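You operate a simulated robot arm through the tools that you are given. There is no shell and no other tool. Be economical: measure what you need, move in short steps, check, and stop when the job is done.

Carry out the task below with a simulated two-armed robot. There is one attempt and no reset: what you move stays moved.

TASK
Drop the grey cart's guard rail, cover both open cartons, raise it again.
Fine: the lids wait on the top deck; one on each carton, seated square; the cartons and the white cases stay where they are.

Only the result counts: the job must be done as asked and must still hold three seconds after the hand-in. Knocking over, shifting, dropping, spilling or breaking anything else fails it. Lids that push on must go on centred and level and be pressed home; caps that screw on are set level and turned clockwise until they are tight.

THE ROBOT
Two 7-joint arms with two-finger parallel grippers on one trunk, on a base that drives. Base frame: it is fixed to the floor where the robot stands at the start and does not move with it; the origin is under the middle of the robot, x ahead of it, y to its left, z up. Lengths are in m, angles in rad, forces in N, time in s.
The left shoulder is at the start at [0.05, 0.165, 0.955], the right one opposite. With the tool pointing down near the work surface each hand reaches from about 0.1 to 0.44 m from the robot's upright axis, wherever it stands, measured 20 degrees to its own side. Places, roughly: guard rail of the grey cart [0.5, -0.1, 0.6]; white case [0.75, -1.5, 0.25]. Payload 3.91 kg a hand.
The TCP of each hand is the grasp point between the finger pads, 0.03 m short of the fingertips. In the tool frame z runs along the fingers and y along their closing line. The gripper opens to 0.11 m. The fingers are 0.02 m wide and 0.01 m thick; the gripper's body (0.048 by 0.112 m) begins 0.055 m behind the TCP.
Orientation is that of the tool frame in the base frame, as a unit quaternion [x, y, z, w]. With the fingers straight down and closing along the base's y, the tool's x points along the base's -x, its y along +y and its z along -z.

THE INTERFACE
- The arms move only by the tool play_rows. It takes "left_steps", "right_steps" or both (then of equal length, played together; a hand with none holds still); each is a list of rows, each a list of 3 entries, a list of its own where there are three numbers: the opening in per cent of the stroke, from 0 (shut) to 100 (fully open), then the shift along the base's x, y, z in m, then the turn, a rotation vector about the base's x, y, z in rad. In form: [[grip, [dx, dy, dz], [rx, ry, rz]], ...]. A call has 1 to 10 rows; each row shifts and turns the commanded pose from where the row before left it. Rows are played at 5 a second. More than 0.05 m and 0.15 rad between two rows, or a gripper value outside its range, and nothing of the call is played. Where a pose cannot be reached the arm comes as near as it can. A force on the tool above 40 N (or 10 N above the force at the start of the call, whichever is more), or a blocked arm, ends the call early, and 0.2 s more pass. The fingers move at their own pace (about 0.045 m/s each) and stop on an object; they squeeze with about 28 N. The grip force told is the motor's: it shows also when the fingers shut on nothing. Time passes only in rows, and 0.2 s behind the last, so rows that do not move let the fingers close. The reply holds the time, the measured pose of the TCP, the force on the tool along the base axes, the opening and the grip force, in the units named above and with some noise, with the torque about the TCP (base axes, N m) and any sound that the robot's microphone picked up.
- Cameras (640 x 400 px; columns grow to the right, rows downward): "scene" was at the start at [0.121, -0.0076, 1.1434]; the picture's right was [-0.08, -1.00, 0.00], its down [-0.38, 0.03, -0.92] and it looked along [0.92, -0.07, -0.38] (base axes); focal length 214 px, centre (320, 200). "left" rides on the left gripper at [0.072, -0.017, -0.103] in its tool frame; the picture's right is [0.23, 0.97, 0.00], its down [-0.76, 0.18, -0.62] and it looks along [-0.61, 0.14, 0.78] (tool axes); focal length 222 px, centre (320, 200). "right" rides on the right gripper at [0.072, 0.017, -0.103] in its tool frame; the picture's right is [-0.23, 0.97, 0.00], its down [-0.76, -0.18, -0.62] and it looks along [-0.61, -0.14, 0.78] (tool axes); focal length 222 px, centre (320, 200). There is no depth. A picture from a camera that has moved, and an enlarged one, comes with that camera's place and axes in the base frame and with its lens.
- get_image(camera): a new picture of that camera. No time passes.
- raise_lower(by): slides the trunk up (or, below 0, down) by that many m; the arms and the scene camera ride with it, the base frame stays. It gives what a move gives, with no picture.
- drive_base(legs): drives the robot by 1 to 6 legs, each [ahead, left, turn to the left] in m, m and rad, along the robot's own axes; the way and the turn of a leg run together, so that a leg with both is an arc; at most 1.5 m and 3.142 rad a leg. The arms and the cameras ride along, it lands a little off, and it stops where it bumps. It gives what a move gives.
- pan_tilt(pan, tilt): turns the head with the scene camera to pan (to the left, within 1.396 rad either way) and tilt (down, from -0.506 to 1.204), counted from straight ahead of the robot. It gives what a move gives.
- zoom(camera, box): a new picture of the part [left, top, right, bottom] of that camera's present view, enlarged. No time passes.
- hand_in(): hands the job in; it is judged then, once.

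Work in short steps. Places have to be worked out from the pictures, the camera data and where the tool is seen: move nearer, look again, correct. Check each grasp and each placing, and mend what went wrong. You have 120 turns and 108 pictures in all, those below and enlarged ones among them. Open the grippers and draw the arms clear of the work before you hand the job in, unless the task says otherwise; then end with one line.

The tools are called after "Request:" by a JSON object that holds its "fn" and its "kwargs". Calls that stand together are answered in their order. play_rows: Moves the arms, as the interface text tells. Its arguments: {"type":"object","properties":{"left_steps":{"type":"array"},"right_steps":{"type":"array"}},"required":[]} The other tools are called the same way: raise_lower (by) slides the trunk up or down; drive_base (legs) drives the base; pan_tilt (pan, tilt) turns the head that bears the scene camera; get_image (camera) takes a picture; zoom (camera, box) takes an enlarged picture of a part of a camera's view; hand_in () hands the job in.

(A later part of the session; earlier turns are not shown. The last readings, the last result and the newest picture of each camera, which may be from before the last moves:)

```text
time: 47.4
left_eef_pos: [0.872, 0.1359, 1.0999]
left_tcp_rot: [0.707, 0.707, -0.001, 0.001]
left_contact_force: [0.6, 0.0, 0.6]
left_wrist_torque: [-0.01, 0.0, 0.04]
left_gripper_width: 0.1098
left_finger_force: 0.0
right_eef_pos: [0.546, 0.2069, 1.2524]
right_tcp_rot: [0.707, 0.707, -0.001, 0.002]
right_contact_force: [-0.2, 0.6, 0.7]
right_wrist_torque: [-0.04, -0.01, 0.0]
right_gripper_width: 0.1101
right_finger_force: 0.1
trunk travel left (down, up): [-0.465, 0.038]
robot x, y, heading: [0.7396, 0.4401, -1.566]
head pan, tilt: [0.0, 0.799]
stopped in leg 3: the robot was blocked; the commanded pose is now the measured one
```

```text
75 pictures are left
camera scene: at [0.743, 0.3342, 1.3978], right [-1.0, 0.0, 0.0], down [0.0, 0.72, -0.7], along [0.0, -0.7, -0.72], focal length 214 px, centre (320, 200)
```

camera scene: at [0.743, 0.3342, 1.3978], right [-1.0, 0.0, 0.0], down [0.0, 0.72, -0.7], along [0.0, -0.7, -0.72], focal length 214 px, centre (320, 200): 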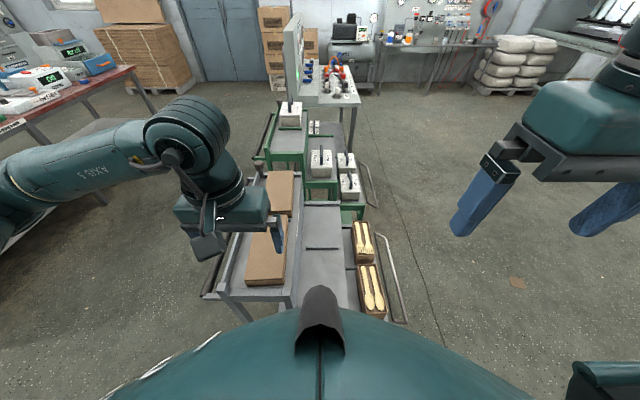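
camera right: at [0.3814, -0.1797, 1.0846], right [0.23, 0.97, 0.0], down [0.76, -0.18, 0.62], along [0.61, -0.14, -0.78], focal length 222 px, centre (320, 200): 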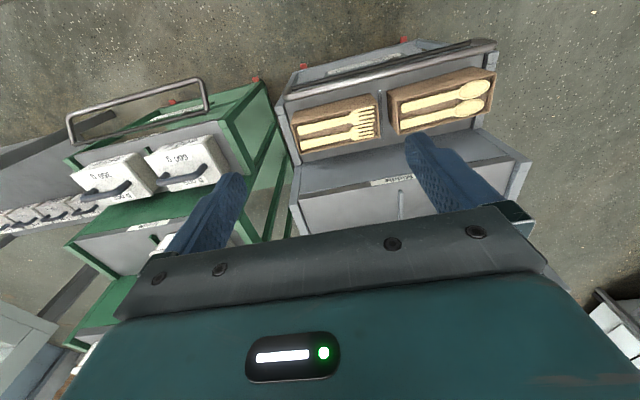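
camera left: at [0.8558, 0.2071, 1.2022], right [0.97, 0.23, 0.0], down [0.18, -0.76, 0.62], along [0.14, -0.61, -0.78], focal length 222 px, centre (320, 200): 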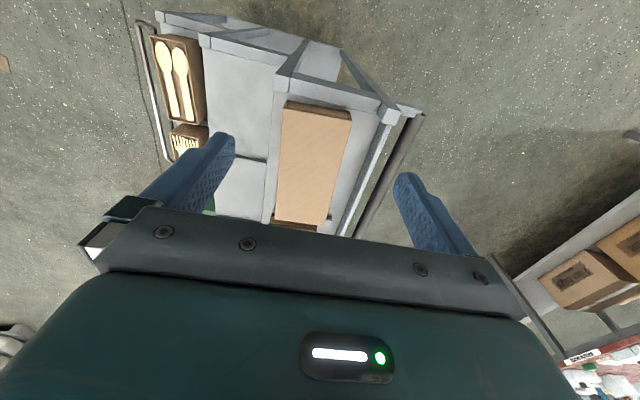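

The base was stopped just short of the full leg. I back off 1 cm and check whether the cart moved.

Request:
{"fn": "drive_base", "kwargs": {"legs": [[-0.015, 0, 0]]}}

Request:
{"fn": "zoom", "kwargs": {"camera": "scene", "box": [220, 160, 400, 290]}}

Request:
{"fn": "zoom", "kwargs": {"camera": "left", "box": [130, 0, 450, 240]}}

```text
time: 48.1
left_eef_pos: [0.8735, 0.1502, 1.0999]
left_tcp_rot: [0.707, 0.707, -0.001, 0.0]
left_contact_force: [0.5, 0.9, -0.2]
left_wrist_torque: [-0.04, 0.03, 0.0]
left_gripper_width: 0.1102
left_finger_force: 0.0
right_eef_pos: [0.5456, 0.2208, 1.2521]
right_tcp_rot: [0.707, 0.707, 0.001, 0.001]
right_contact_force: [0.5, 1.1, -0.3]
right_wrist_torque: [-0.02, -0.01, 0.02]
right_gripper_width: 0.1097
right_finger_force: 0.0
trunk travel left (down, up): [-0.465, 0.038]
robot x, y, heading: [0.7468, 0.4574, -1.573]
head pan, tilt: [0.0, 0.799]
```

```text
3.08 times, centred on (310, 225) of scene
camera zoom: at [0.743, 0.3487, 1.3978], right [-1.0, 0.0, 0.0], down [0.0, 0.72, -0.7], along [0.0, -0.7, -0.72], focal length 660 px, centre (351, 123)
```

zoom: 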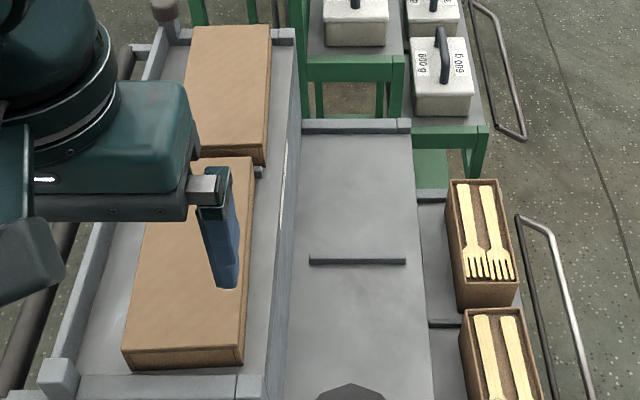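

```text
1.67 times, centred on (290, 120) of left
camera zoom: at [0.8558, 0.2216, 1.202], right [0.97, 0.23, 0.0], down [0.18, -0.76, 0.62], along [0.14, -0.61, -0.78], focal length 370 px, centre (370, 333)
```

zoom: 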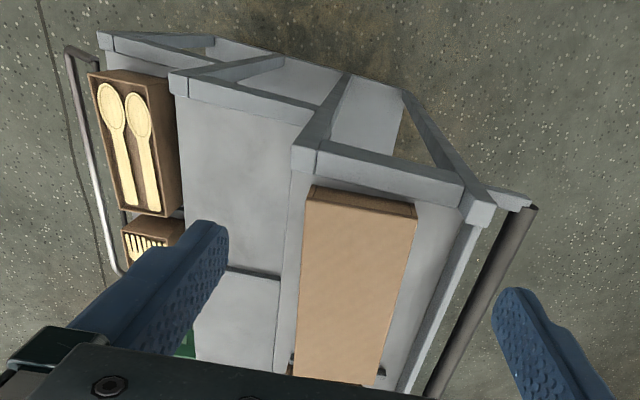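

The cart has not moved (lid corner still at y≈0.123, x≈0.917). I move the left hand above the first lid to measure its yaw up close.

Request:
{"fn": "play_rows", "kwargs": {"left_steps": [[100, [0.001, -0.035, -0.02], [0, 0, 0]], [100, [0.001, -0.035, -0.02], [0, 0, 0]], [100, [0.001, -0.035, -0.02], [0, 0, 0]], [100, [0.001, -0.022, -0.02], [0, 0, 0]], [100, [0, 0, -0.015], [0, 0, 0]]]}}

Request:
{"fn": "get_image", "kwargs": {"camera": "left"}}

Request:
{"fn": "zoom", "kwargs": {"camera": "scene", "box": [220, 160, 340, 290]}}

```text
time: 49.4
left_eef_pos: [0.8765, 0.0218, 1.0028]
left_tcp_rot: [0.706, 0.708, -0.001, 0.001]
left_contact_force: [0.1, -0.1, -1.0]
left_wrist_torque: [-0.04, 0.02, 0.01]
left_gripper_width: 0.1101
left_finger_force: 0.0
right_eef_pos: [0.5455, 0.22, 1.2527]
right_tcp_rot: [0.708, 0.706, 0.0, 0.002]
right_contact_force: [0.4, 0.5, -0.7]
right_wrist_torque: [-0.01, -0.03, 0.02]
right_gripper_width: 0.1099
right_finger_force: 0.0
trunk travel left (down, up): [-0.465, 0.038]
robot x, y, heading: [0.7409, 0.4614, -1.574]
head pan, tilt: [0.0, 0.799]
```

```text
72 pictures are left
camera left: at [0.8604, 0.0933, 1.1062], right [0.97, 0.23, 0.0], down [0.18, -0.76, 0.62], along [0.14, -0.61, -0.78], focal length 222 px, centre (320, 200)
```

left: 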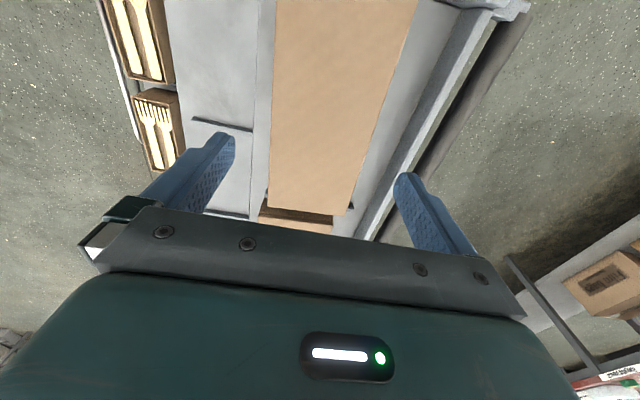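

```text
3.08 times, centred on (280, 225) of scene
camera zoom: at [0.7431, 0.348, 1.3977], right [-1.0, 0.0, 0.0], down [0.0, 0.72, -0.7], along [0.0, -0.7, -0.72], focal length 660 px, centre (443, 123)
```

zoom: 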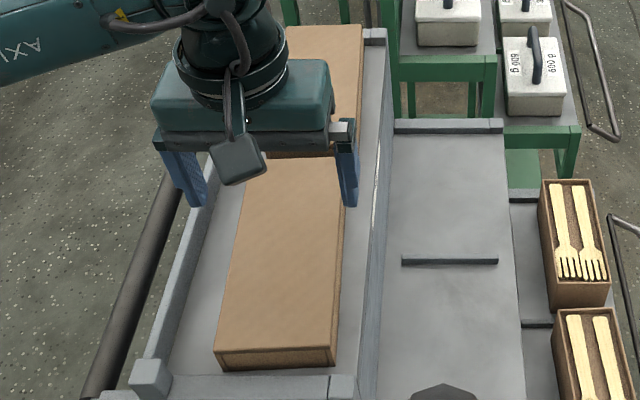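

Lid 1 is turned about +0.06 rad, centre ≈(0.879, 0.022). I turn the hand to match, centre it and descend beside the lid.

Request:
{"fn": "play_rows", "kwargs": {"left_steps": [[95, [0.0025, 0, 0], [0, 0, 0.06]], [95, [0, 0, -0.03], [0, 0, 0]], [95, [0, 0, -0.02], [0, 0, 0]]]}}

Request:
{"fn": "get_image", "kwargs": {"camera": "left"}}

Request:
{"fn": "zoom", "kwargs": {"camera": "scene", "box": [220, 160, 340, 290]}}

```text
time: 50.1
left_eef_pos: [0.8802, 0.0221, 0.9538]
left_tcp_rot: [0.685, 0.728, 0.0, 0.001]
left_contact_force: [0.8, -0.4, 0.5]
left_wrist_torque: [0.0, 0.01, -0.01]
left_gripper_width: 0.1046
left_finger_force: 0.2
right_eef_pos: [0.5461, 0.2211, 1.2525]
right_tcp_rot: [0.707, 0.707, 0.0, 0.001]
right_contact_force: [0.7, -0.4, -0.2]
right_wrist_torque: [0.02, 0.01, 0.02]
right_gripper_width: 0.1099
right_finger_force: 0.0
trunk travel left (down, up): [-0.465, 0.038]
robot x, y, heading: [0.7474, 0.458, -1.572]
head pan, tilt: [0.0, 0.799]
```

```text
70 pictures are left
camera left: at [0.8584, 0.0928, 1.0565], right [0.96, 0.29, 0.0], down [0.22, -0.75, 0.62], along [0.18, -0.6, -0.78], focal length 222 px, centre (320, 200)
```

left: 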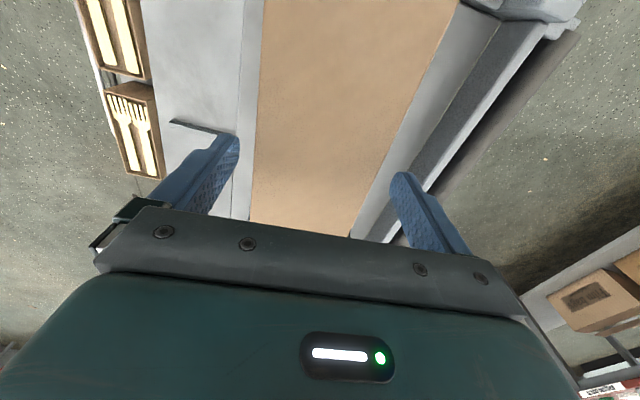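

```text
3.08 times, centred on (280, 225) of scene
camera zoom: at [0.7431, 0.348, 1.3977], right [-1.0, 0.0, 0.0], down [0.0, 0.72, -0.7], along [0.0, -0.7, -0.72], focal length 660 px, centre (443, 123)
```

zoom: 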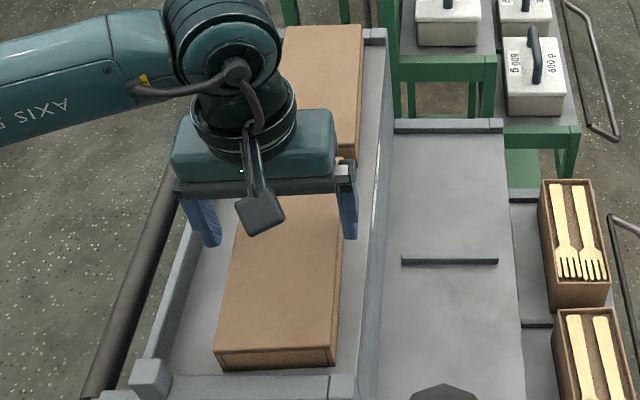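

Fingers straddle the lid evenly. Down to TCP z≈0.924 and close.

Request:
{"fn": "play_rows", "kwargs": {"left_steps": [[95, [0, 0, -0.015], [0, 0, 0]], [95, [0, 0, -0.014], [0, 0, 0]]]}}

Request:
{"fn": "zoom", "kwargs": {"camera": "scene", "box": [240, 190, 310, 270]}}

```text
time: 50.8
left_eef_pos: [0.8787, 0.0234, 0.9244]
left_tcp_rot: [0.685, 0.729, 0.0, 0.0]
left_contact_force: [0.8, -0.2, 0.5]
left_wrist_torque: [-0.04, 0.0, 0.01]
left_gripper_width: 0.1041
left_finger_force: 0.0
right_eef_pos: [0.5463, 0.2196, 1.2522]
right_tcp_rot: [0.708, 0.706, 0.0, 0.001]
right_contact_force: [0.1, 0.7, -1.2]
right_wrist_torque: [0.02, 0.02, 0.03]
right_gripper_width: 0.1099
right_finger_force: 0.1
trunk travel left (down, up): [-0.465, 0.038]
robot x, y, heading: [0.7457, 0.462, -1.576]
head pan, tilt: [0.0, 0.799]
```

```text
5.00 times, centred on (275, 230) of scene
camera zoom: at [0.743, 0.348, 1.3977], right [-1.0, 0.0, 0.0], down [0.0, 0.72, -0.7], along [0.0, -0.7, -0.72], focal length 1072 px, centre (545, 50)
```

zoom: 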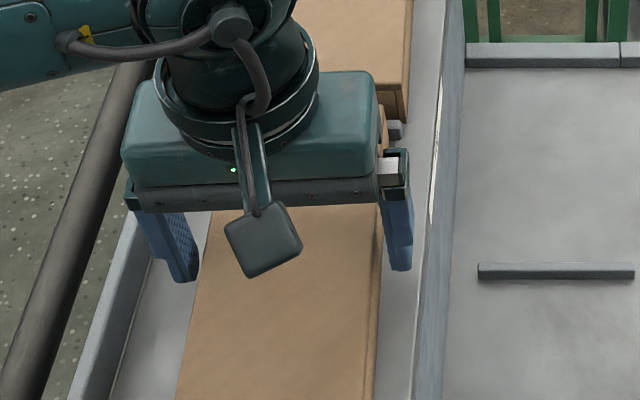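

Both fingers are beside the lid; 5 mm lower, then close gradually.

Request:
{"fn": "play_rows", "kwargs": {"left_steps": [[95, [0, 0, -0.005], [0, 0, 0]], [70, [0, 0, 0], [0, 0, 0]], [60, [0, 0, 0], [0, 0, 0]], [60, [0, 0, 0], [0, 0, 0]], [60, [0, 0, 0], [0, 0, 0]]]}}

```text
time: 52.0
left_eef_pos: [0.8809, 0.0232, 0.9198]
left_tcp_rot: [0.685, 0.728, -0.001, 0.0]
left_contact_force: [-1.1, 0.0, 0.1]
left_wrist_torque: [-0.01, 0.01, -0.01]
left_gripper_width: 0.0894
left_finger_force: 28.5
right_eef_pos: [0.5458, 0.2217, 1.2514]
right_tcp_rot: [0.708, 0.706, 0.0, 0.002]
right_contact_force: [-0.3, 0.3, 0.2]
right_wrist_torque: [-0.03, 0.01, 0.0]
right_gripper_width: 0.1101
right_finger_force: 0.0
trunk travel left (down, up): [-0.465, 0.038]
robot x, y, heading: [0.7425, 0.4576, -1.574]
head pan, tilt: [0.0, 0.799]
```

Grip holds at 89.4 mm, 28 N. I lift the lid and check.

Request:
{"fn": "play_rows", "kwargs": {"left_steps": [[60, [0, 0, 0.02], [0, 0, 0]], [60, [0, 0, 0.03], [0, 0, 0]], [60, [0, 0, 0.04], [0, 0, 0]], [60, [0, 0, 0.03], [0, 0, 0]]]}}

Request:
{"fn": "get_image", "kwargs": {"camera": "left"}}

Request:
{"fn": "get_image", "kwargs": {"camera": "scene"}}

```text
time: 53.0
left_eef_pos: [0.8814, 0.0219, 1.0399]
left_tcp_rot: [0.686, 0.728, -0.001, 0.001]
left_contact_force: [-0.2, 0.6, -0.3]
left_wrist_torque: [-0.04, 0.02, 0.03]
left_gripper_width: 0.0892
left_finger_force: 27.6
right_eef_pos: [0.5455, 0.2206, 1.253]
right_tcp_rot: [0.708, 0.706, 0.0, 0.001]
right_contact_force: [0.7, 0.1, 0.5]
right_wrist_torque: [0.0, -0.01, 0.01]
right_gripper_width: 0.1102
right_finger_force: 0.0
trunk travel left (down, up): [-0.465, 0.038]
robot x, y, heading: [0.744, 0.4587, -1.569]
head pan, tilt: [0.0, 0.799]
```

```text
67 pictures are left
camera left: at [0.8587, 0.0917, 1.1421], right [0.96, 0.29, 0.0], down [0.22, -0.75, 0.62], along [0.18, -0.6, -0.78], focal length 222 px, centre (320, 200)
```

left: 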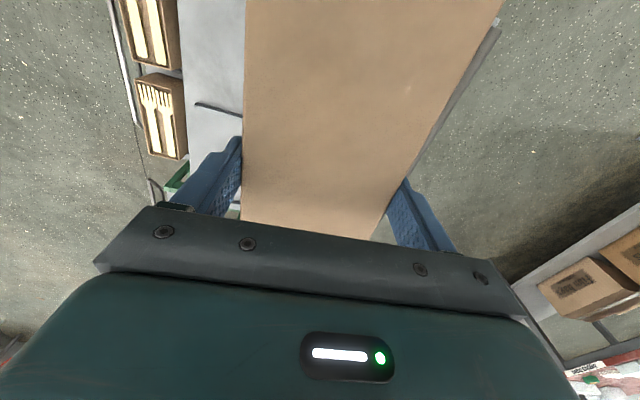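

```text
66 pictures are left
camera scene: at [0.743, 0.3481, 1.3977], right [-1.0, 0.0, 0.0], down [0.0, 0.72, -0.7], along [0.0, -0.7, -0.72], focal length 214 px, centre (320, 200)
```

scene: 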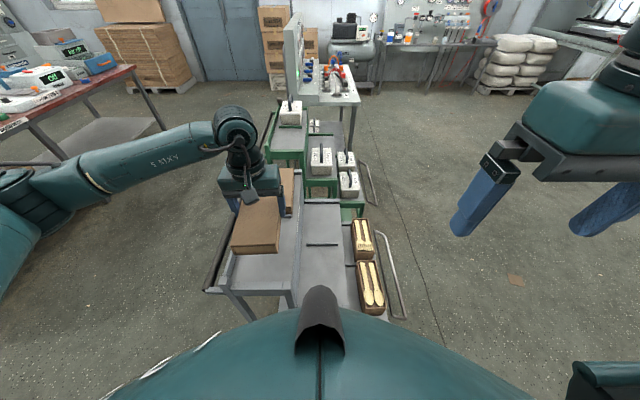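

Lid is held level. I zoom to measure the lid's offset relative to the TCP.

Request:
{"fn": "zoom", "kwargs": {"camera": "scene", "box": [210, 160, 330, 270]}}

```text
3.64 times, centred on (270, 215) of scene
camera zoom: at [0.743, 0.3481, 1.3977], right [-1.0, 0.0, 0.0], down [0.0, 0.72, -0.7], along [0.0, -0.7, -0.72], focal length 780 px, centre (502, 146)
```

zoom: 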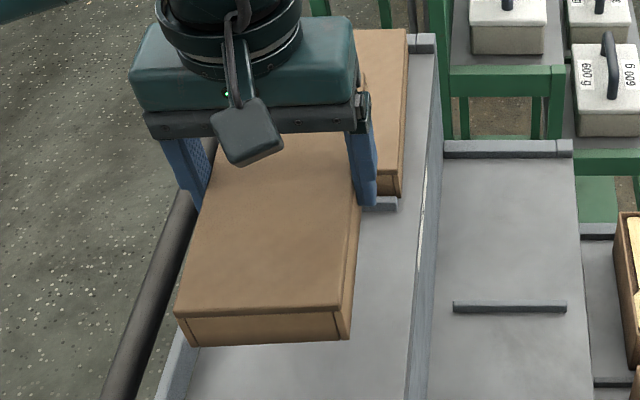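

Lid centre sits within ~1–2 mm of the TCP. I check what the base bumped into using the right camera looking down.

Request:
{"fn": "get_image", "kwargs": {"camera": "right"}}

```text
64 pictures are left
camera right: at [0.5619, 0.2941, 1.3556], right [0.97, -0.23, 0.0], down [-0.18, -0.76, 0.62], along [-0.14, -0.61, -0.78], focal length 222 px, centre (320, 200)
```

right: 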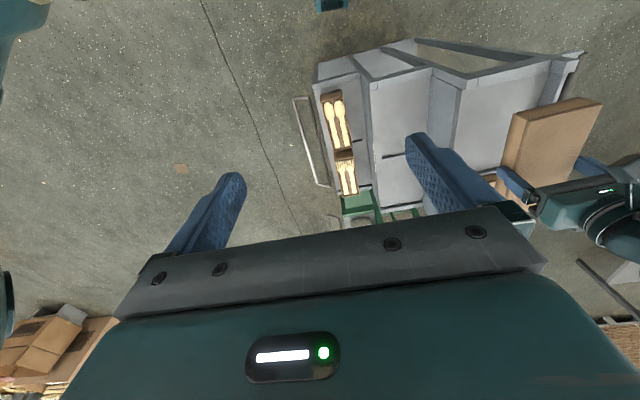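

The limit appears to be a ~0.3 m margin, fine. I strafe to put the left hand over the cartons' column.

Request:
{"fn": "drive_base", "kwargs": {"legs": [[0, -0.28, 0]]}}

Request:
{"fn": "play_rows", "kwargs": {"left_steps": [[60, [-0.02, 0, 0], [0, 0, -0.06]], [60, [-0.02, 0, 0], [0, 0, 0]]]}}

Request:
{"fn": "get_image", "kwargs": {"camera": "scene"}}

```text
time: 56.0
left_eef_pos: [0.6072, 0.0229, 1.0398]
left_tcp_rot: [0.686, 0.728, 0.0, 0.001]
left_contact_force: [-1.0, -0.1, -0.2]
left_wrist_torque: [0.02, 0.0, 0.0]
left_gripper_width: 0.0893
left_finger_force: 28.2
right_eef_pos: [0.2737, 0.2211, 1.2523]
right_tcp_rot: [0.707, 0.707, -0.001, 0.001]
right_contact_force: [0.0, 0.5, -0.2]
right_wrist_torque: [0.0, -0.01, 0.03]
right_gripper_width: 0.11
right_finger_force: 0.1
trunk travel left (down, up): [-0.465, 0.038]
robot x, y, heading: [0.4687, 0.4581, -1.57]
head pan, tilt: [0.0, 0.799]
```

```text
time: 56.5
left_eef_pos: [0.5677, 0.0222, 1.0387]
left_tcp_rot: [0.706, 0.708, 0.0, 0.0]
left_contact_force: [0.9, -0.2, -0.1]
left_wrist_torque: [0.01, 0.02, 0.03]
left_gripper_width: 0.0891
left_finger_force: 28.5
right_eef_pos: [0.2719, 0.222, 1.2525]
right_tcp_rot: [0.709, 0.706, 0.0, 0.001]
right_contact_force: [-0.5, -0.1, -0.3]
right_wrist_torque: [-0.02, -0.01, 0.02]
right_gripper_width: 0.1098
right_finger_force: 0.1
trunk travel left (down, up): [-0.465, 0.038]
robot x, y, heading: [0.4683, 0.4609, -1.57]
head pan, tilt: [0.0, 0.799]
```

```text
63 pictures are left
camera scene: at [0.4693, 0.3484, 1.3977], right [-1.0, 0.0, 0.0], down [0.0, 0.72, -0.7], along [0.0, -0.7, -0.72], focal length 214 px, centre (320, 200)
```

scene: 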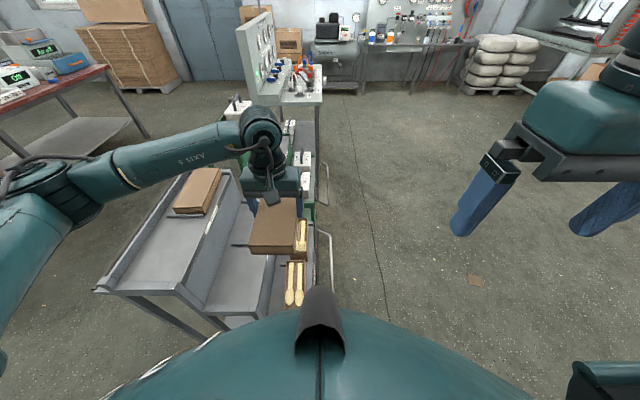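

I zoom in on carton 1 and look from the right camera for precise carton pose.

Request:
{"fn": "zoom", "kwargs": {"camera": "scene", "box": [250, 190, 350, 320]}}

Request:
{"fn": "zoom", "kwargs": {"camera": "right", "box": [320, 0, 640, 200]}}

Request:
{"fn": "get_image", "kwargs": {"camera": "left"}}

```text
3.08 times, centred on (300, 255) of scene
camera zoom: at [0.4693, 0.3484, 1.3977], right [-1.0, 0.0, 0.0], down [0.0, 0.72, -0.7], along [0.0, -0.7, -0.72], focal length 660 px, centre (382, 31)
```

zoom: 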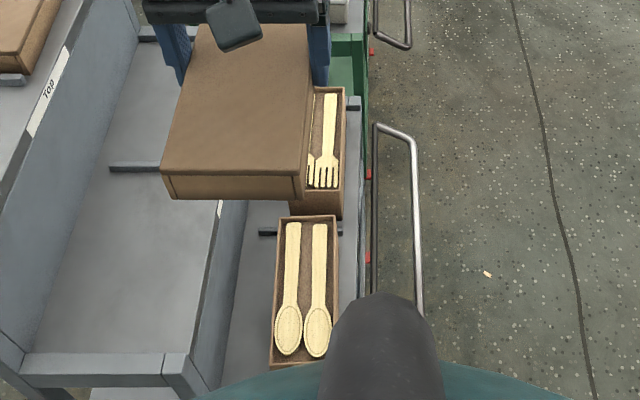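

```text
2.00 times, centred on (480, 100) of right
camera zoom: at [0.2883, 0.2942, 1.3555], right [0.97, -0.23, 0.0], down [-0.18, -0.76, 0.62], along [-0.14, -0.61, -0.78], focal length 444 px, centre (0, 400)
```

zoom: 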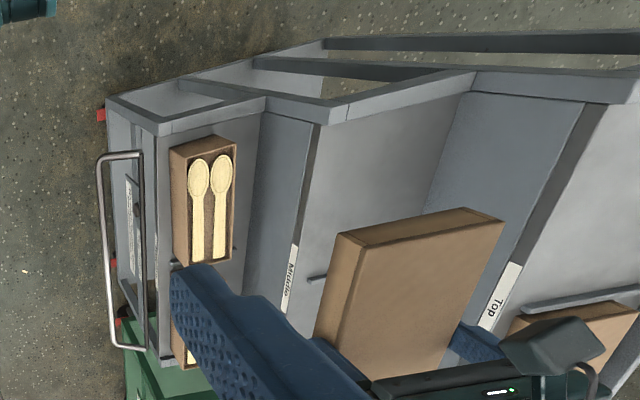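

```text
60 pictures are left
camera left: at [0.549, 0.0936, 1.141], right [0.97, 0.23, 0.0], down [0.18, -0.76, 0.62], along [0.14, -0.61, -0.78], focal length 222 px, centre (320, 200)
```

left: 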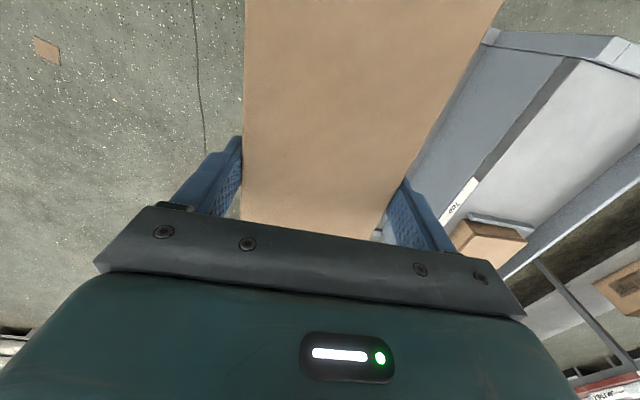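

I magnify the carton 1 view for accurate corners.

Request:
{"fn": "zoom", "kwargs": {"camera": "scene", "box": [276, 255, 326, 315]}}

Request:
{"fn": "zoom", "kwargs": {"camera": "right", "box": [390, 55, 470, 145]}}

```text
6.67 times, centred on (301, 285) of scene
camera zoom: at [0.4693, 0.3484, 1.3977], right [-1.0, 0.0, 0.0], down [0.0, 0.72, -0.7], along [0.0, -0.7, -0.72], focal length 1430 px, centre (447, -367)
```

zoom: 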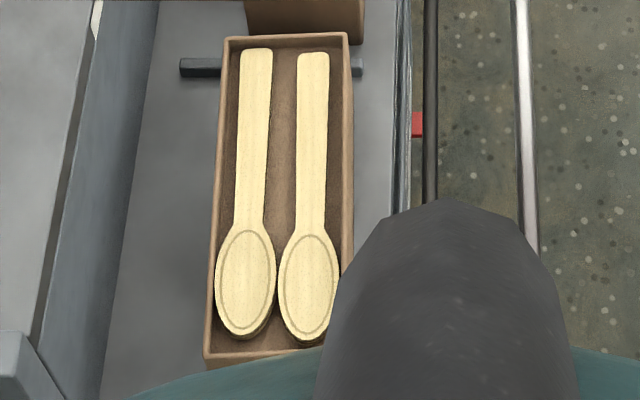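

```text
4.44 times, centred on (430, 100) of right
camera zoom: at [0.2883, 0.2942, 1.3555], right [0.97, -0.23, 0.0], down [-0.18, -0.76, 0.62], along [-0.14, -0.61, -0.78], focal length 987 px, centre (-169, 644)
```

zoom: 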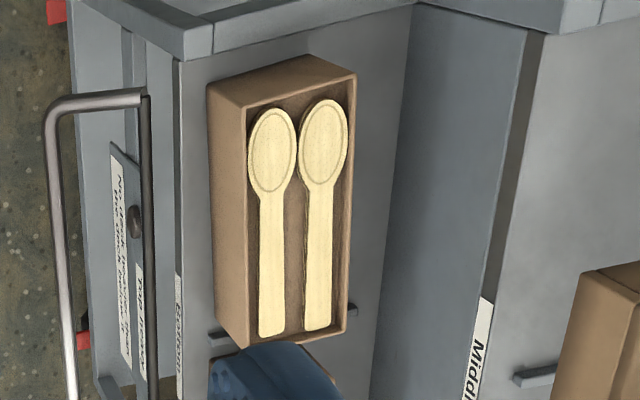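

Carton 1: centre ≈(0.561, 0.0185), ≈0.072×0.177, yaw ≈+0.045. To keep the elbow off the top deck I strafe another 0.17 m, keeping the lid over the carton column, before lowering.

Request:
{"fn": "drive_base", "kwargs": {"legs": [[0, -0.17, 0]]}}

Request:
{"fn": "play_rows", "kwargs": {"left_steps": [[60, [0.04, 0, 0], [0, 0, 0.045]], [60, [0.04, 0, 0], [0, 0, 0]], [60, [0.04, 0, 0], [0, 0, 0]], [60, [0.04, -0.004, 0], [0, 0, 0]]]}}

Request:
{"fn": "get_image", "kwargs": {"camera": "scene"}}

```text
time: 58.7
left_eef_pos: [0.3905, 0.0233, 1.0384]
left_tcp_rot: [0.707, 0.707, -0.001, 0.0]
left_contact_force: [-0.7, -0.4, -0.7]
left_wrist_torque: [0.03, -0.02, 0.02]
left_gripper_width: 0.0893
left_finger_force: 28.3
right_eef_pos: [0.0957, 0.2226, 1.252]
right_tcp_rot: [0.709, 0.706, 0.0, 0.001]
right_contact_force: [-1.2, -0.3, -0.5]
right_wrist_torque: [-0.01, 0.0, 0.01]
right_gripper_width: 0.1101
right_finger_force: 0.0
trunk travel left (down, up): [-0.465, 0.038]
robot x, y, heading: [0.2927, 0.4599, -1.574]
head pan, tilt: [0.0, 0.799]
```

```text
time: 59.7
left_eef_pos: [0.5517, 0.0183, 1.0379]
left_tcp_rot: [0.692, 0.722, 0.0, 0.001]
left_contact_force: [-0.5, -1.0, -0.4]
left_wrist_torque: [-0.02, 0.03, 0.06]
left_gripper_width: 0.0892
left_finger_force: 27.7
right_eef_pos: [0.0978, 0.2229, 1.252]
right_tcp_rot: [0.709, 0.706, -0.001, 0.001]
right_contact_force: [0.3, -0.2, 0.9]
right_wrist_torque: [0.02, 0.01, -0.01]
right_gripper_width: 0.1102
right_finger_force: 0.1
trunk travel left (down, up): [-0.465, 0.038]
robot x, y, heading: [0.2976, 0.4611, -1.572]
head pan, tilt: [0.0, 0.799]
```

```text
57 pictures are left
camera scene: at [0.2949, 0.349, 1.3977], right [-1.0, 0.0, 0.0], down [0.0, 0.72, -0.7], along [0.0, -0.7, -0.72], focal length 214 px, centre (320, 200)
```

scene: 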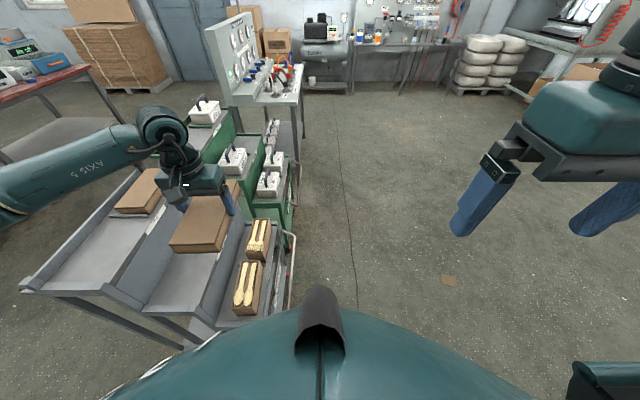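

The elbow is now off the cart's footprint. Lower the trunk 0.2 so the lid hovers above the carton.

Request:
{"fn": "raise_lower", "kwargs": {"by": -0.2}}

Request:
{"fn": "play_rows", "kwargs": {"left_steps": [[60, [0.009, 0, -0.03], [0, 0, 0]], [60, [0, 0, -0.04], [0, 0, 0]]]}}

Request:
{"fn": "get_image", "kwargs": {"camera": "scene"}}

Request:
{"fn": "get_image", "kwargs": {"camera": "left"}}

Request:
{"fn": "get_image", "kwargs": {"camera": "right"}}

```text
time: 61.9
left_eef_pos: [0.5515, 0.0189, 0.8391]
left_tcp_rot: [0.691, 0.722, -0.001, 0.0]
left_contact_force: [0.2, -0.1, -0.2]
left_wrist_torque: [-0.04, 0.01, -0.03]
left_gripper_width: 0.0895
left_finger_force: 28.2
right_eef_pos: [0.0965, 0.2221, 1.0511]
right_tcp_rot: [0.708, 0.706, 0.0, 0.001]
right_contact_force: [-0.7, 0.9, -1.5]
right_wrist_torque: [-0.02, -0.01, 0.0]
right_gripper_width: 0.11
right_finger_force: 0.1
trunk travel left (down, up): [-0.265, 0.238]
robot x, y, heading: [0.2948, 0.4603, -1.576]
head pan, tilt: [0.0, 0.799]
```

```text
time: 62.5
left_eef_pos: [0.5623, 0.0179, 0.7701]
left_tcp_rot: [0.692, 0.722, -0.001, 0.0]
left_contact_force: [0.8, 0.5, -0.3]
left_wrist_torque: [-0.02, -0.01, 0.02]
left_gripper_width: 0.0895
left_finger_force: 28.4
right_eef_pos: [0.0969, 0.2222, 1.0532]
right_tcp_rot: [0.709, 0.705, -0.001, 0.001]
right_contact_force: [-0.3, 0.0, -0.5]
right_wrist_torque: [0.0, 0.0, 0.0]
right_gripper_width: 0.11
right_finger_force: 0.1
trunk travel left (down, up): [-0.265, 0.238]
robot x, y, heading: [0.2957, 0.4573, -1.572]
head pan, tilt: [0.0, 0.799]
```

```text
56 pictures are left
camera scene: at [0.2943, 0.3488, 1.1977], right [-1.0, 0.0, 0.0], down [0.0, 0.72, -0.7], along [0.0, -0.7, -0.72], focal length 214 px, centre (320, 200)
```

scene: 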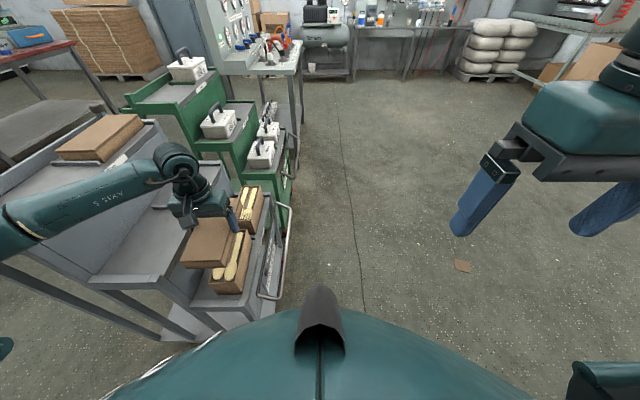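

```text
55 pictures are left
camera left: at [0.5421, 0.0882, 0.8722], right [0.96, 0.27, 0.0], down [0.21, -0.75, 0.62], along [0.17, -0.6, -0.78], focal length 222 px, centre (320, 200)
```

left: 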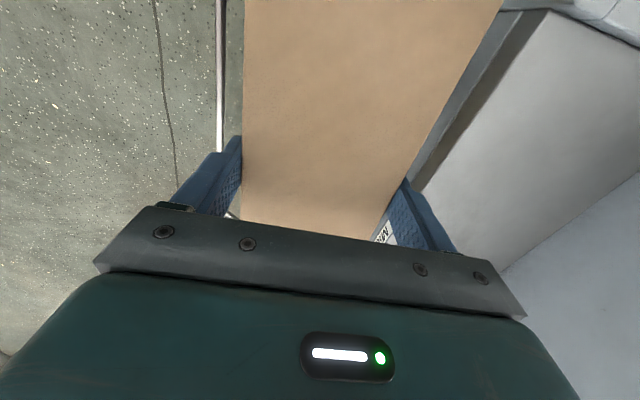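

```text
54 pictures are left
camera right: at [0.1132, 0.295, 1.1556], right [0.97, -0.23, 0.0], down [-0.18, -0.76, 0.62], along [-0.14, -0.61, -0.78], focal length 222 px, centre (320, 200)
```

right: 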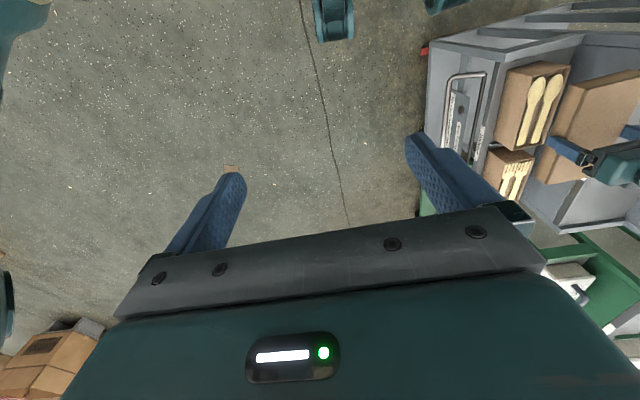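

Lid hovers over carton 1. Descend 7.5 cm and check alignment closely.

Request:
{"fn": "play_rows", "kwargs": {"left_steps": [[60, [0, 0, -0.025], [0, 0, 0]], [60, [0, 0, -0.025], [0, 0, 0]], [60, [-0.001, 0, -0.02], [0, 0, 0]]]}}

Request:
{"fn": "zoom", "kwargs": {"camera": "scene", "box": [170, 195, 280, 305]}}

Request:
{"fn": "zoom", "kwargs": {"camera": "right", "box": [470, 40, 640, 200]}}

```text
time: 63.3
left_eef_pos: [0.5599, 0.0184, 0.6996]
left_tcp_rot: [0.692, 0.722, 0.0, 0.0]
left_contact_force: [0.5, -0.1, 0.1]
left_wrist_torque: [0.01, 0.0, 0.0]
left_gripper_width: 0.0894
left_finger_force: 27.7
right_eef_pos: [0.0958, 0.2207, 1.0521]
right_tcp_rot: [0.708, 0.706, 0.0, 0.002]
right_contact_force: [0.2, -0.1, -0.4]
right_wrist_torque: [0.0, -0.02, 0.0]
right_gripper_width: 0.1102
right_finger_force: 0.1
trunk travel left (down, up): [-0.265, 0.238]
robot x, y, heading: [0.2965, 0.4562, -1.576]
head pan, tilt: [0.0, 0.799]
```

```text
3.64 times, centred on (225, 250) of scene
camera zoom: at [0.2943, 0.3488, 1.1977], right [-1.0, 0.0, 0.0], down [0.0, 0.72, -0.7], along [0.0, -0.7, -0.72], focal length 780 px, centre (666, 18)
```

zoom: 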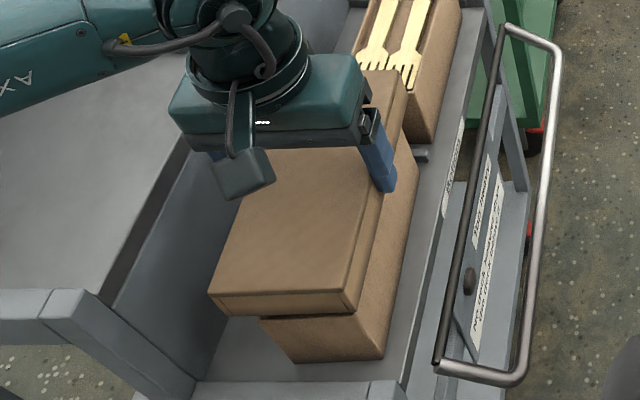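

```text
2.50 times, centred on (555, 120) of right
camera zoom: at [0.1132, 0.2951, 1.1556], right [0.97, -0.23, 0.0], down [-0.18, -0.76, 0.62], along [-0.14, -0.61, -0.78], focal length 555 px, centre (-268, 400)
```

zoom: 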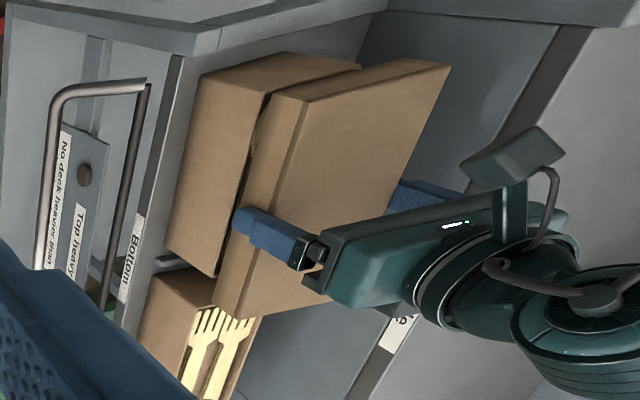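

Alignment matches predictions. I lower slowly and watch for contact.

Request:
{"fn": "play_rows", "kwargs": {"left_steps": [[60, [0.001, 0, -0.012], [0, 0, 0]], [60, [0, 0, -0.01], [0, 0, 0]], [60, [0, 0, -0.005], [0, 0, 0]]]}}

Request:
{"fn": "zoom", "kwargs": {"camera": "scene", "box": [195, 220, 265, 300]}}

Request:
{"fn": "zoom", "kwargs": {"camera": "right", "box": [530, 50, 630, 160]}}

```text
time: 64.1
left_eef_pos: [0.5603, 0.0181, 0.6731]
left_tcp_rot: [0.691, 0.723, 0.0, 0.001]
left_contact_force: [4.3, -2.6, 9.4]
left_wrist_torque: [0.83, -0.15, -0.33]
left_gripper_width: 0.0895
left_finger_force: 28.1
right_eef_pos: [0.0968, 0.2218, 1.0529]
right_tcp_rot: [0.709, 0.706, 0.0, 0.001]
right_contact_force: [0.4, -0.2, -0.1]
right_wrist_torque: [-0.05, -0.01, -0.01]
right_gripper_width: 0.11
right_finger_force: 0.0
trunk travel left (down, up): [-0.265, 0.238]
robot x, y, heading: [0.2974, 0.4583, -1.572]
head pan, tilt: [0.0, 0.799]
```

```text
5.00 times, centred on (230, 260) of scene
camera zoom: at [0.2942, 0.3491, 1.1979], right [-1.0, 0.0, 0.0], down [0.0, 0.72, -0.7], along [0.0, -0.7, -0.72], focal length 1072 px, centre (770, -100)
```

zoom: 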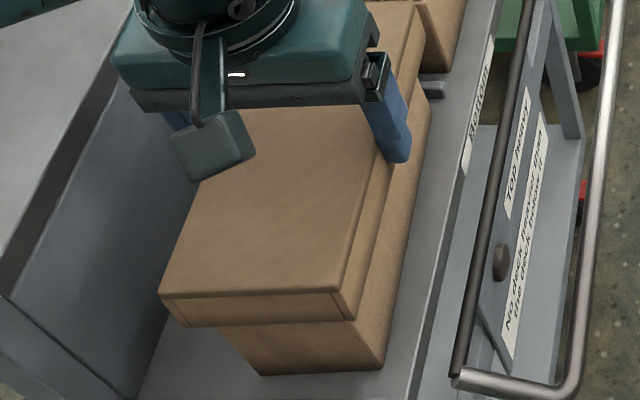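

```text
3.64 times, centred on (580, 105) of right
camera zoom: at [0.1131, 0.2953, 1.1558], right [0.97, -0.23, 0.0], down [-0.18, -0.76, 0.62], along [-0.14, -0.61, -0.78], focal length 808 px, centre (-626, 546)
```

zoom: 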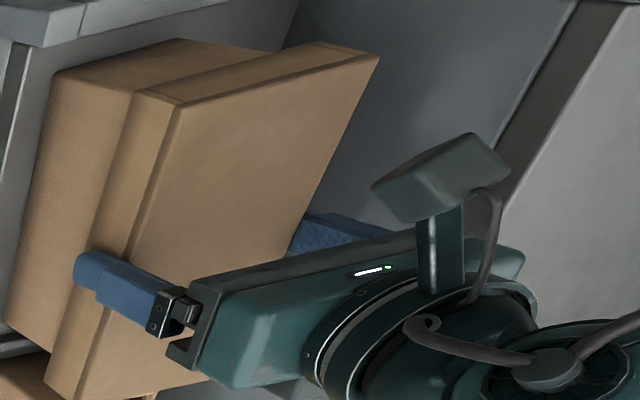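

Contact at the near (robot-side) short edge: the lid sits ~3–4 mm too far in −y. I lift slightly, shift (+1.5, +3.5) mm and lower again.

Request:
{"fn": "play_rows", "kwargs": {"left_steps": [[60, [0, 0, 0.008], [0, 0, 0]], [60, [0.0015, 0.0035, 0], [0, 0, 0]], [60, [0, 0, -0.006], [0, 0, 0]], [60, [0, 0, -0.004], [0, 0, 0]], [60, [0, 0, -0.004], [0, 0, 0]]]}}

```text
time: 65.3
left_eef_pos: [0.5604, 0.0216, 0.6655]
left_tcp_rot: [0.691, 0.723, 0.0, 0.0]
left_contact_force: [-0.5, 0.3, -0.4]
left_wrist_torque: [-0.02, 0.04, -0.02]
left_gripper_width: 0.089
left_finger_force: 28.2
right_eef_pos: [0.0958, 0.2225, 1.0528]
right_tcp_rot: [0.708, 0.706, -0.001, 0.002]
right_contact_force: [0.9, 0.9, -0.2]
right_wrist_torque: [0.0, 0.01, 0.01]
right_gripper_width: 0.1099
right_finger_force: 0.1
trunk travel left (down, up): [-0.265, 0.238]
robot x, y, heading: [0.2925, 0.4599, -1.571]
head pan, tilt: [0.0, 0.799]
```

No contact now and below the previous height: the skirt passed the rim. Continue down gently.

Request:
{"fn": "play_rows", "kwargs": {"left_steps": [[60, [0, 0, -0.006], [0, 0, 0]], [60, [0, 0, -0.006], [0, 0, 0]], [60, [0, 0, -0.005], [0, 0, 0]]]}}

```text
time: 66.1
left_eef_pos: [0.5614, 0.0212, 0.65]
left_tcp_rot: [0.691, 0.723, -0.001, 0.002]
left_contact_force: [0.9, 2.5, 9.2]
left_wrist_torque: [-0.85, -0.04, 0.05]
left_gripper_width: 0.0897
left_finger_force: 28.0
right_eef_pos: [0.0974, 0.2225, 1.0526]
right_tcp_rot: [0.708, 0.706, -0.001, 0.002]
right_contact_force: [-0.1, 0.6, -0.4]
right_wrist_torque: [0.04, 0.01, 0.01]
right_gripper_width: 0.1103
right_finger_force: 0.0
trunk travel left (down, up): [-0.265, 0.238]
robot x, y, heading: [0.2947, 0.4557, -1.577]
head pan, tilt: [0.0, 0.799]
```

Contact now at the far end after 23 mm of skirt travel, likely the top panel reaching the rim. I look before pressing.

Request:
{"fn": "zoom", "kwargs": {"camera": "scene", "box": [195, 220, 265, 300]}}

Request:
{"fn": "zoom", "kwargs": {"camera": "right", "box": [490, 50, 640, 180]}}

```text
5.00 times, centred on (230, 260) of scene
camera zoom: at [0.2939, 0.3497, 1.198], right [-1.0, 0.0, 0.0], down [0.0, 0.72, -0.7], along [0.0, -0.7, -0.72], focal length 1072 px, centre (770, -100)
```

zoom: 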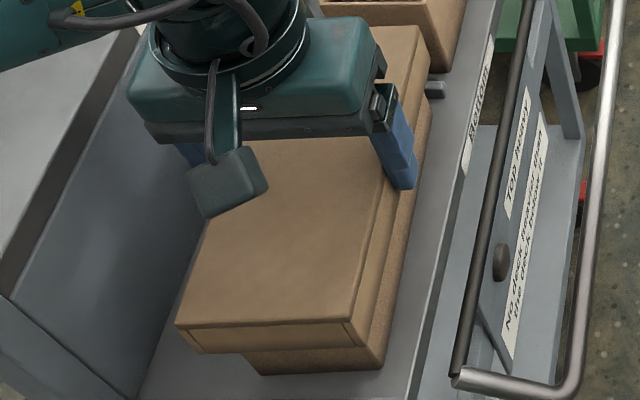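

```text
3.08 times, centred on (565, 115) of right
camera zoom: at [0.1129, 0.2959, 1.1559], right [0.97, -0.23, 0.0], down [-0.18, -0.76, 0.63], along [-0.14, -0.61, -0.78], focal length 684 px, centre (-434, 462)
```

zoom: 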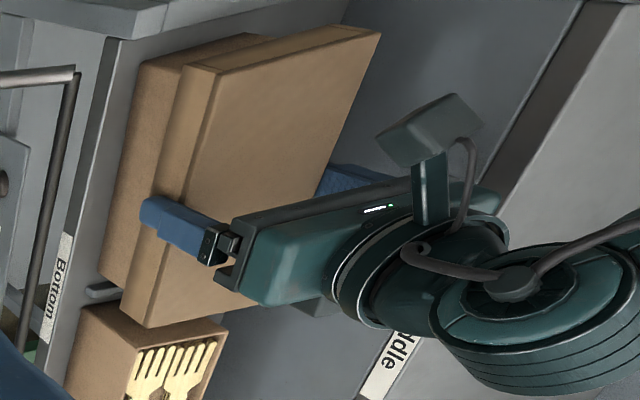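

The lid envelops the carton. I press down a few mm more to seat it.

Request:
{"fn": "play_rows", "kwargs": {"left_steps": [[60, [0, 0, -0.003], [0, 0, 0]], [60, [0, 0, -0.003], [0, 0, 0]]]}}

```text
time: 66.7
left_eef_pos: [0.5623, 0.0226, 0.6465]
left_tcp_rot: [0.691, 0.723, -0.003, 0.003]
left_contact_force: [4.1, 0.7, 28.0]
left_wrist_torque: [-0.04, -0.07, -0.07]
left_gripper_width: 0.09
left_finger_force: 28.1
right_eef_pos: [0.0958, 0.2232, 1.0535]
right_tcp_rot: [0.708, 0.706, -0.001, 0.002]
right_contact_force: [0.3, -0.2, 0.6]
right_wrist_torque: [0.02, -0.01, 0.0]
right_gripper_width: 0.1098
right_finger_force: 0.1
trunk travel left (down, up): [-0.265, 0.238]
robot x, y, heading: [0.2971, 0.4572, -1.569]
head pan, tilt: [0.0, 0.799]
```

Even 28 N with no tilting torque: seated. Ease off, open, and rise.

Request:
{"fn": "play_rows", "kwargs": {"left_steps": [[60, [0, 0, 0.003], [0, 0, 0]], [95, [0, 0, 0], [0, 0, 0]], [95, [0, 0, 0], [0, 0, 0]], [95, [0, 0, 0], [0, 0, 0]], [95, [0, 0, 0.03], [0, 0, 0]], [95, [0, 0, 0.04], [0, 0, 0]], [95, [0, 0, 0.05], [0, 0, 0]], [95, [0, 0, 0.05], [0, 0, 0]]]}}

Request:
{"fn": "zoom", "kwargs": {"camera": "scene", "box": [170, 180, 290, 310]}}

Request:
{"fn": "zoom", "kwargs": {"camera": "right", "box": [490, 50, 640, 180]}}

```text
time: 68.5
left_eef_pos: [0.5606, 0.021, 0.8155]
left_tcp_rot: [0.691, 0.723, 0.001, 0.0]
left_contact_force: [-0.5, 0.0, 0.4]
left_wrist_torque: [0.0, 0.01, 0.01]
left_gripper_width: 0.1047
left_finger_force: 0.1
right_eef_pos: [0.0959, 0.2225, 1.0528]
right_tcp_rot: [0.708, 0.706, 0.001, 0.002]
right_contact_force: [-0.1, -1.0, 1.0]
right_wrist_torque: [-0.01, 0.0, 0.0]
right_gripper_width: 0.11
right_finger_force: 0.0
trunk travel left (down, up): [-0.265, 0.238]
robot x, y, heading: [0.294, 0.4596, -1.578]
head pan, tilt: [0.0, 0.799]
```

```text
3.08 times, centred on (230, 245) of scene
camera zoom: at [0.2941, 0.349, 1.1977], right [-1.0, 0.0, 0.0], down [0.0, 0.72, -0.7], along [0.0, -0.7, -0.72], focal length 660 px, centre (597, 62)
```

zoom: 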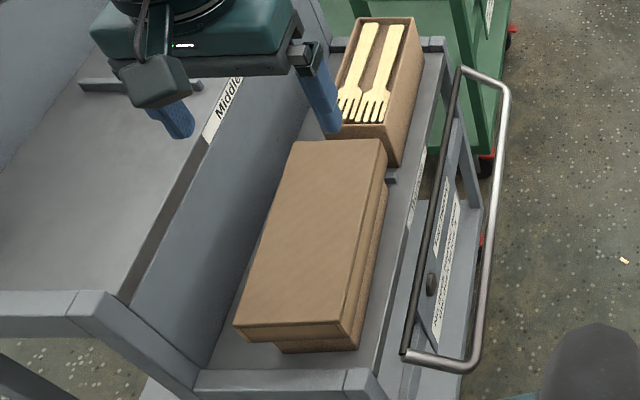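

```text
3.08 times, centred on (565, 115) of right
camera zoom: at [0.113, 0.2952, 1.1555], right [0.97, -0.23, 0.0], down [-0.18, -0.76, 0.62], along [-0.14, -0.61, -0.78], focal length 684 px, centre (-434, 462)
```

zoom: 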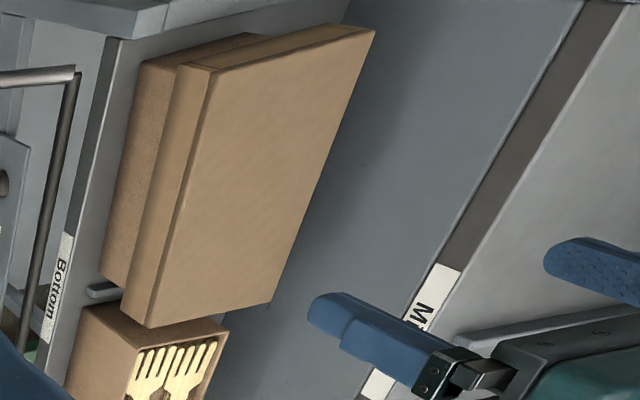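

Lid 1 is seated square. Now back for lid 2: raise trunk and hand, strafe back.

Request:
{"fn": "raise_lower", "kwargs": {"by": 0.22}}

Request:
{"fn": "play_rows", "kwargs": {"left_steps": [[100, [-0.02, 0, 0.02], [0, 0, -0.045]], [100, [-0.04, 0, 0.01], [0, 0, 0]], [100, [-0.04, 0, 0.0], [0, 0, 0]], [100, [-0.03, 0, 0.0], [0, 0, 0]]]}}

Request:
{"fn": "drive_base", "kwargs": {"legs": [[0, 0.445, 0], [0.01, 0, 0]]}}

Request:
{"fn": "get_image", "kwargs": {"camera": "scene"}}

Request:
{"fn": "get_image", "kwargs": {"camera": "left"}}

```text
time: 70.8
left_eef_pos: [0.5596, 0.0215, 1.0346]
left_tcp_rot: [0.692, 0.722, 0.0, 0.001]
left_contact_force: [-0.1, -0.1, -0.9]
left_wrist_torque: [0.0, 0.0, -0.01]
left_gripper_width: 0.1043
left_finger_force: 0.1
right_eef_pos: [0.0958, 0.2226, 1.2722]
right_tcp_rot: [0.708, 0.706, 0.001, 0.001]
right_contact_force: [0.0, -0.1, 0.1]
right_wrist_torque: [0.01, -0.02, 0.0]
right_gripper_width: 0.1098
right_finger_force: 0.0
trunk travel left (down, up): [-0.485, 0.018]
robot x, y, heading: [0.2987, 0.4603, -1.579]
head pan, tilt: [0.0, 0.799]
```

```text
time: 71.8
left_eef_pos: [0.4311, 0.0208, 1.0653]
left_tcp_rot: [0.707, 0.707, 0.0, 0.0]
left_contact_force: [0.2, 0.1, 0.5]
left_wrist_torque: [-0.01, -0.04, 0.02]
left_gripper_width: 0.11
left_finger_force: 0.2
right_eef_pos: [0.0946, 0.2211, 1.2716]
right_tcp_rot: [0.709, 0.706, 0.0, 0.002]
right_contact_force: [0.2, 0.2, -0.6]
right_wrist_torque: [-0.01, 0.01, 0.02]
right_gripper_width: 0.1098
right_finger_force: 0.1
trunk travel left (down, up): [-0.485, 0.018]
robot x, y, heading: [0.2942, 0.4603, -1.576]
head pan, tilt: [0.0, 0.799]
```

```text
time: 76.7
left_eef_pos: [0.8809, 0.0072, 1.0643]
left_tcp_rot: [0.708, 0.706, 0.0, 0.0]
left_contact_force: [0.4, -0.5, 0.2]
left_wrist_torque: [0.02, 0.03, 0.02]
left_gripper_width: 0.1103
left_finger_force: 0.0
right_eef_pos: [0.5468, 0.2096, 1.2735]
right_tcp_rot: [0.71, 0.705, 0.0, 0.001]
right_contact_force: [-1.4, 0.4, 0.9]
right_wrist_torque: [0.01, -0.01, -0.03]
right_gripper_width: 0.1098
right_finger_force: 0.1
trunk travel left (down, up): [-0.485, 0.018]
robot x, y, heading: [0.7462, 0.4464, -1.582]
head pan, tilt: [0.0, 0.799]
```

```text
45 pictures are left
camera scene: at [0.7449, 0.3363, 1.4177], right [-1.0, 0.01, 0.0], down [0.0, 0.72, -0.7], along [0.0, -0.7, -0.72], focal length 214 px, centre (320, 200)
```

scene: 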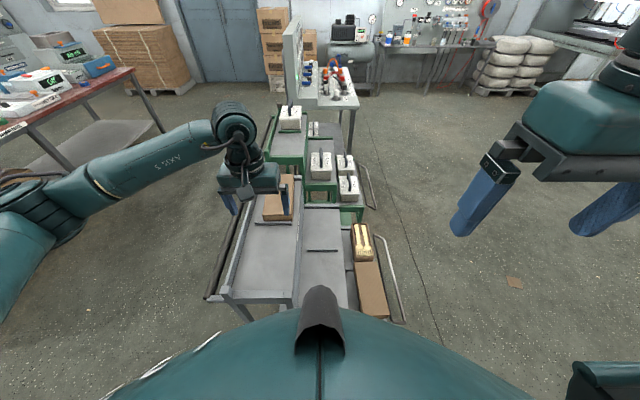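

```text
44 pictures are left
camera left: at [0.8645, 0.0787, 1.168], right [0.97, 0.22, 0.0], down [0.17, -0.76, 0.62], along [0.14, -0.61, -0.78], focal length 222 px, centre (320, 200)
```

left: 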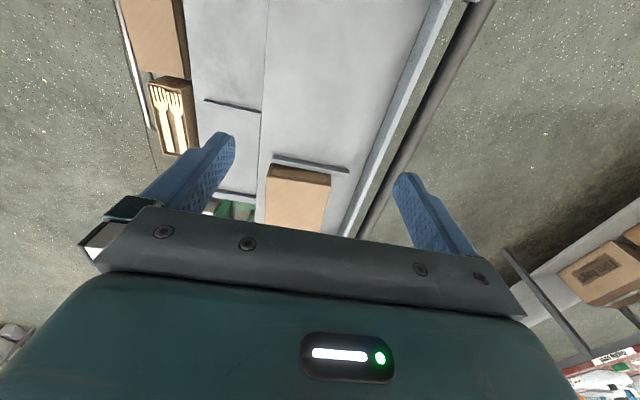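

I reach out over lid 2, aiming 5 cm nearer than its centre.

Request:
{"fn": "play_rows", "kwargs": {"left_steps": [[100, [0, -0.035, -0.01], [0, 0, 0]], [100, [0, -0.035, -0.01], [0, 0, 0]], [100, [0, -0.035, -0.01], [0, 0, 0]], [100, [0, -0.032, -0.01], [0, 0, 0.05]]]}}

Request:
{"fn": "get_image", "kwargs": {"camera": "left"}}

Request:
{"fn": "zoom", "kwargs": {"camera": "scene", "box": [200, 140, 320, 240]}}

```text
time: 77.7
left_eef_pos: [0.8823, -0.1295, 1.0247]
left_tcp_rot: [0.691, 0.723, 0.0, 0.0]
left_contact_force: [0.6, 0.0, -0.4]
left_wrist_torque: [0.05, -0.01, 0.03]
left_gripper_width: 0.1102
left_finger_force: 0.0
right_eef_pos: [0.5469, 0.2102, 1.2729]
right_tcp_rot: [0.71, 0.705, 0.0, 0.001]
right_contact_force: [0.5, 0.2, -0.3]
right_wrist_torque: [-0.02, 0.04, 0.02]
right_gripper_width: 0.1099
right_finger_force: 0.0
trunk travel left (down, up): [-0.485, 0.018]
robot x, y, heading: [0.7481, 0.4465, -1.577]
head pan, tilt: [0.0, 0.799]
```

```text
43 pictures are left
camera left: at [0.862, -0.0594, 1.1279], right [0.96, 0.27, 0.0], down [0.21, -0.75, 0.62], along [0.17, -0.6, -0.78], focal length 222 px, centre (320, 200)
```

left: 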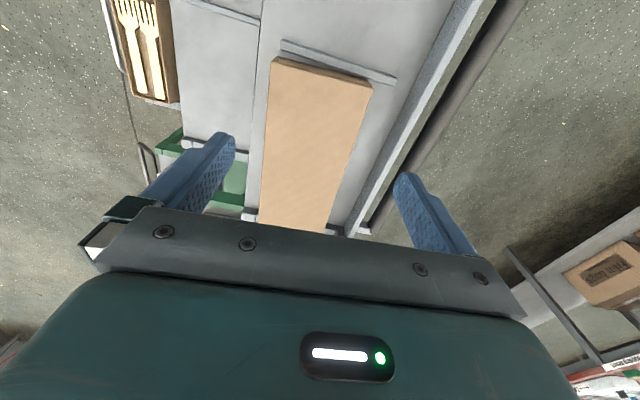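

```text
4.00 times, centred on (260, 190) of scene
camera zoom: at [0.7445, 0.3361, 1.4176], right [-1.0, 0.01, 0.0], down [0.01, 0.72, -0.7], along [0.0, -0.7, -0.72], focal length 858 px, centre (560, 240)
```

zoom: 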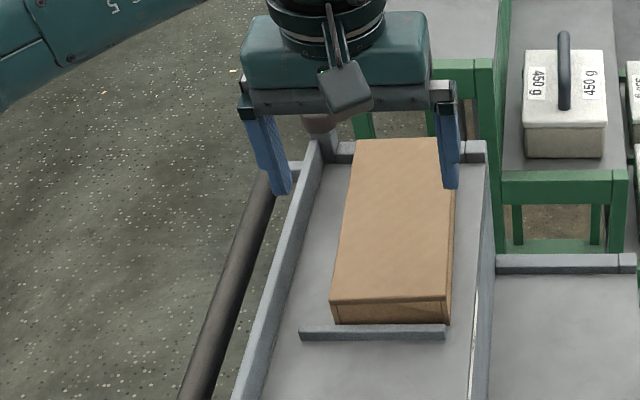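

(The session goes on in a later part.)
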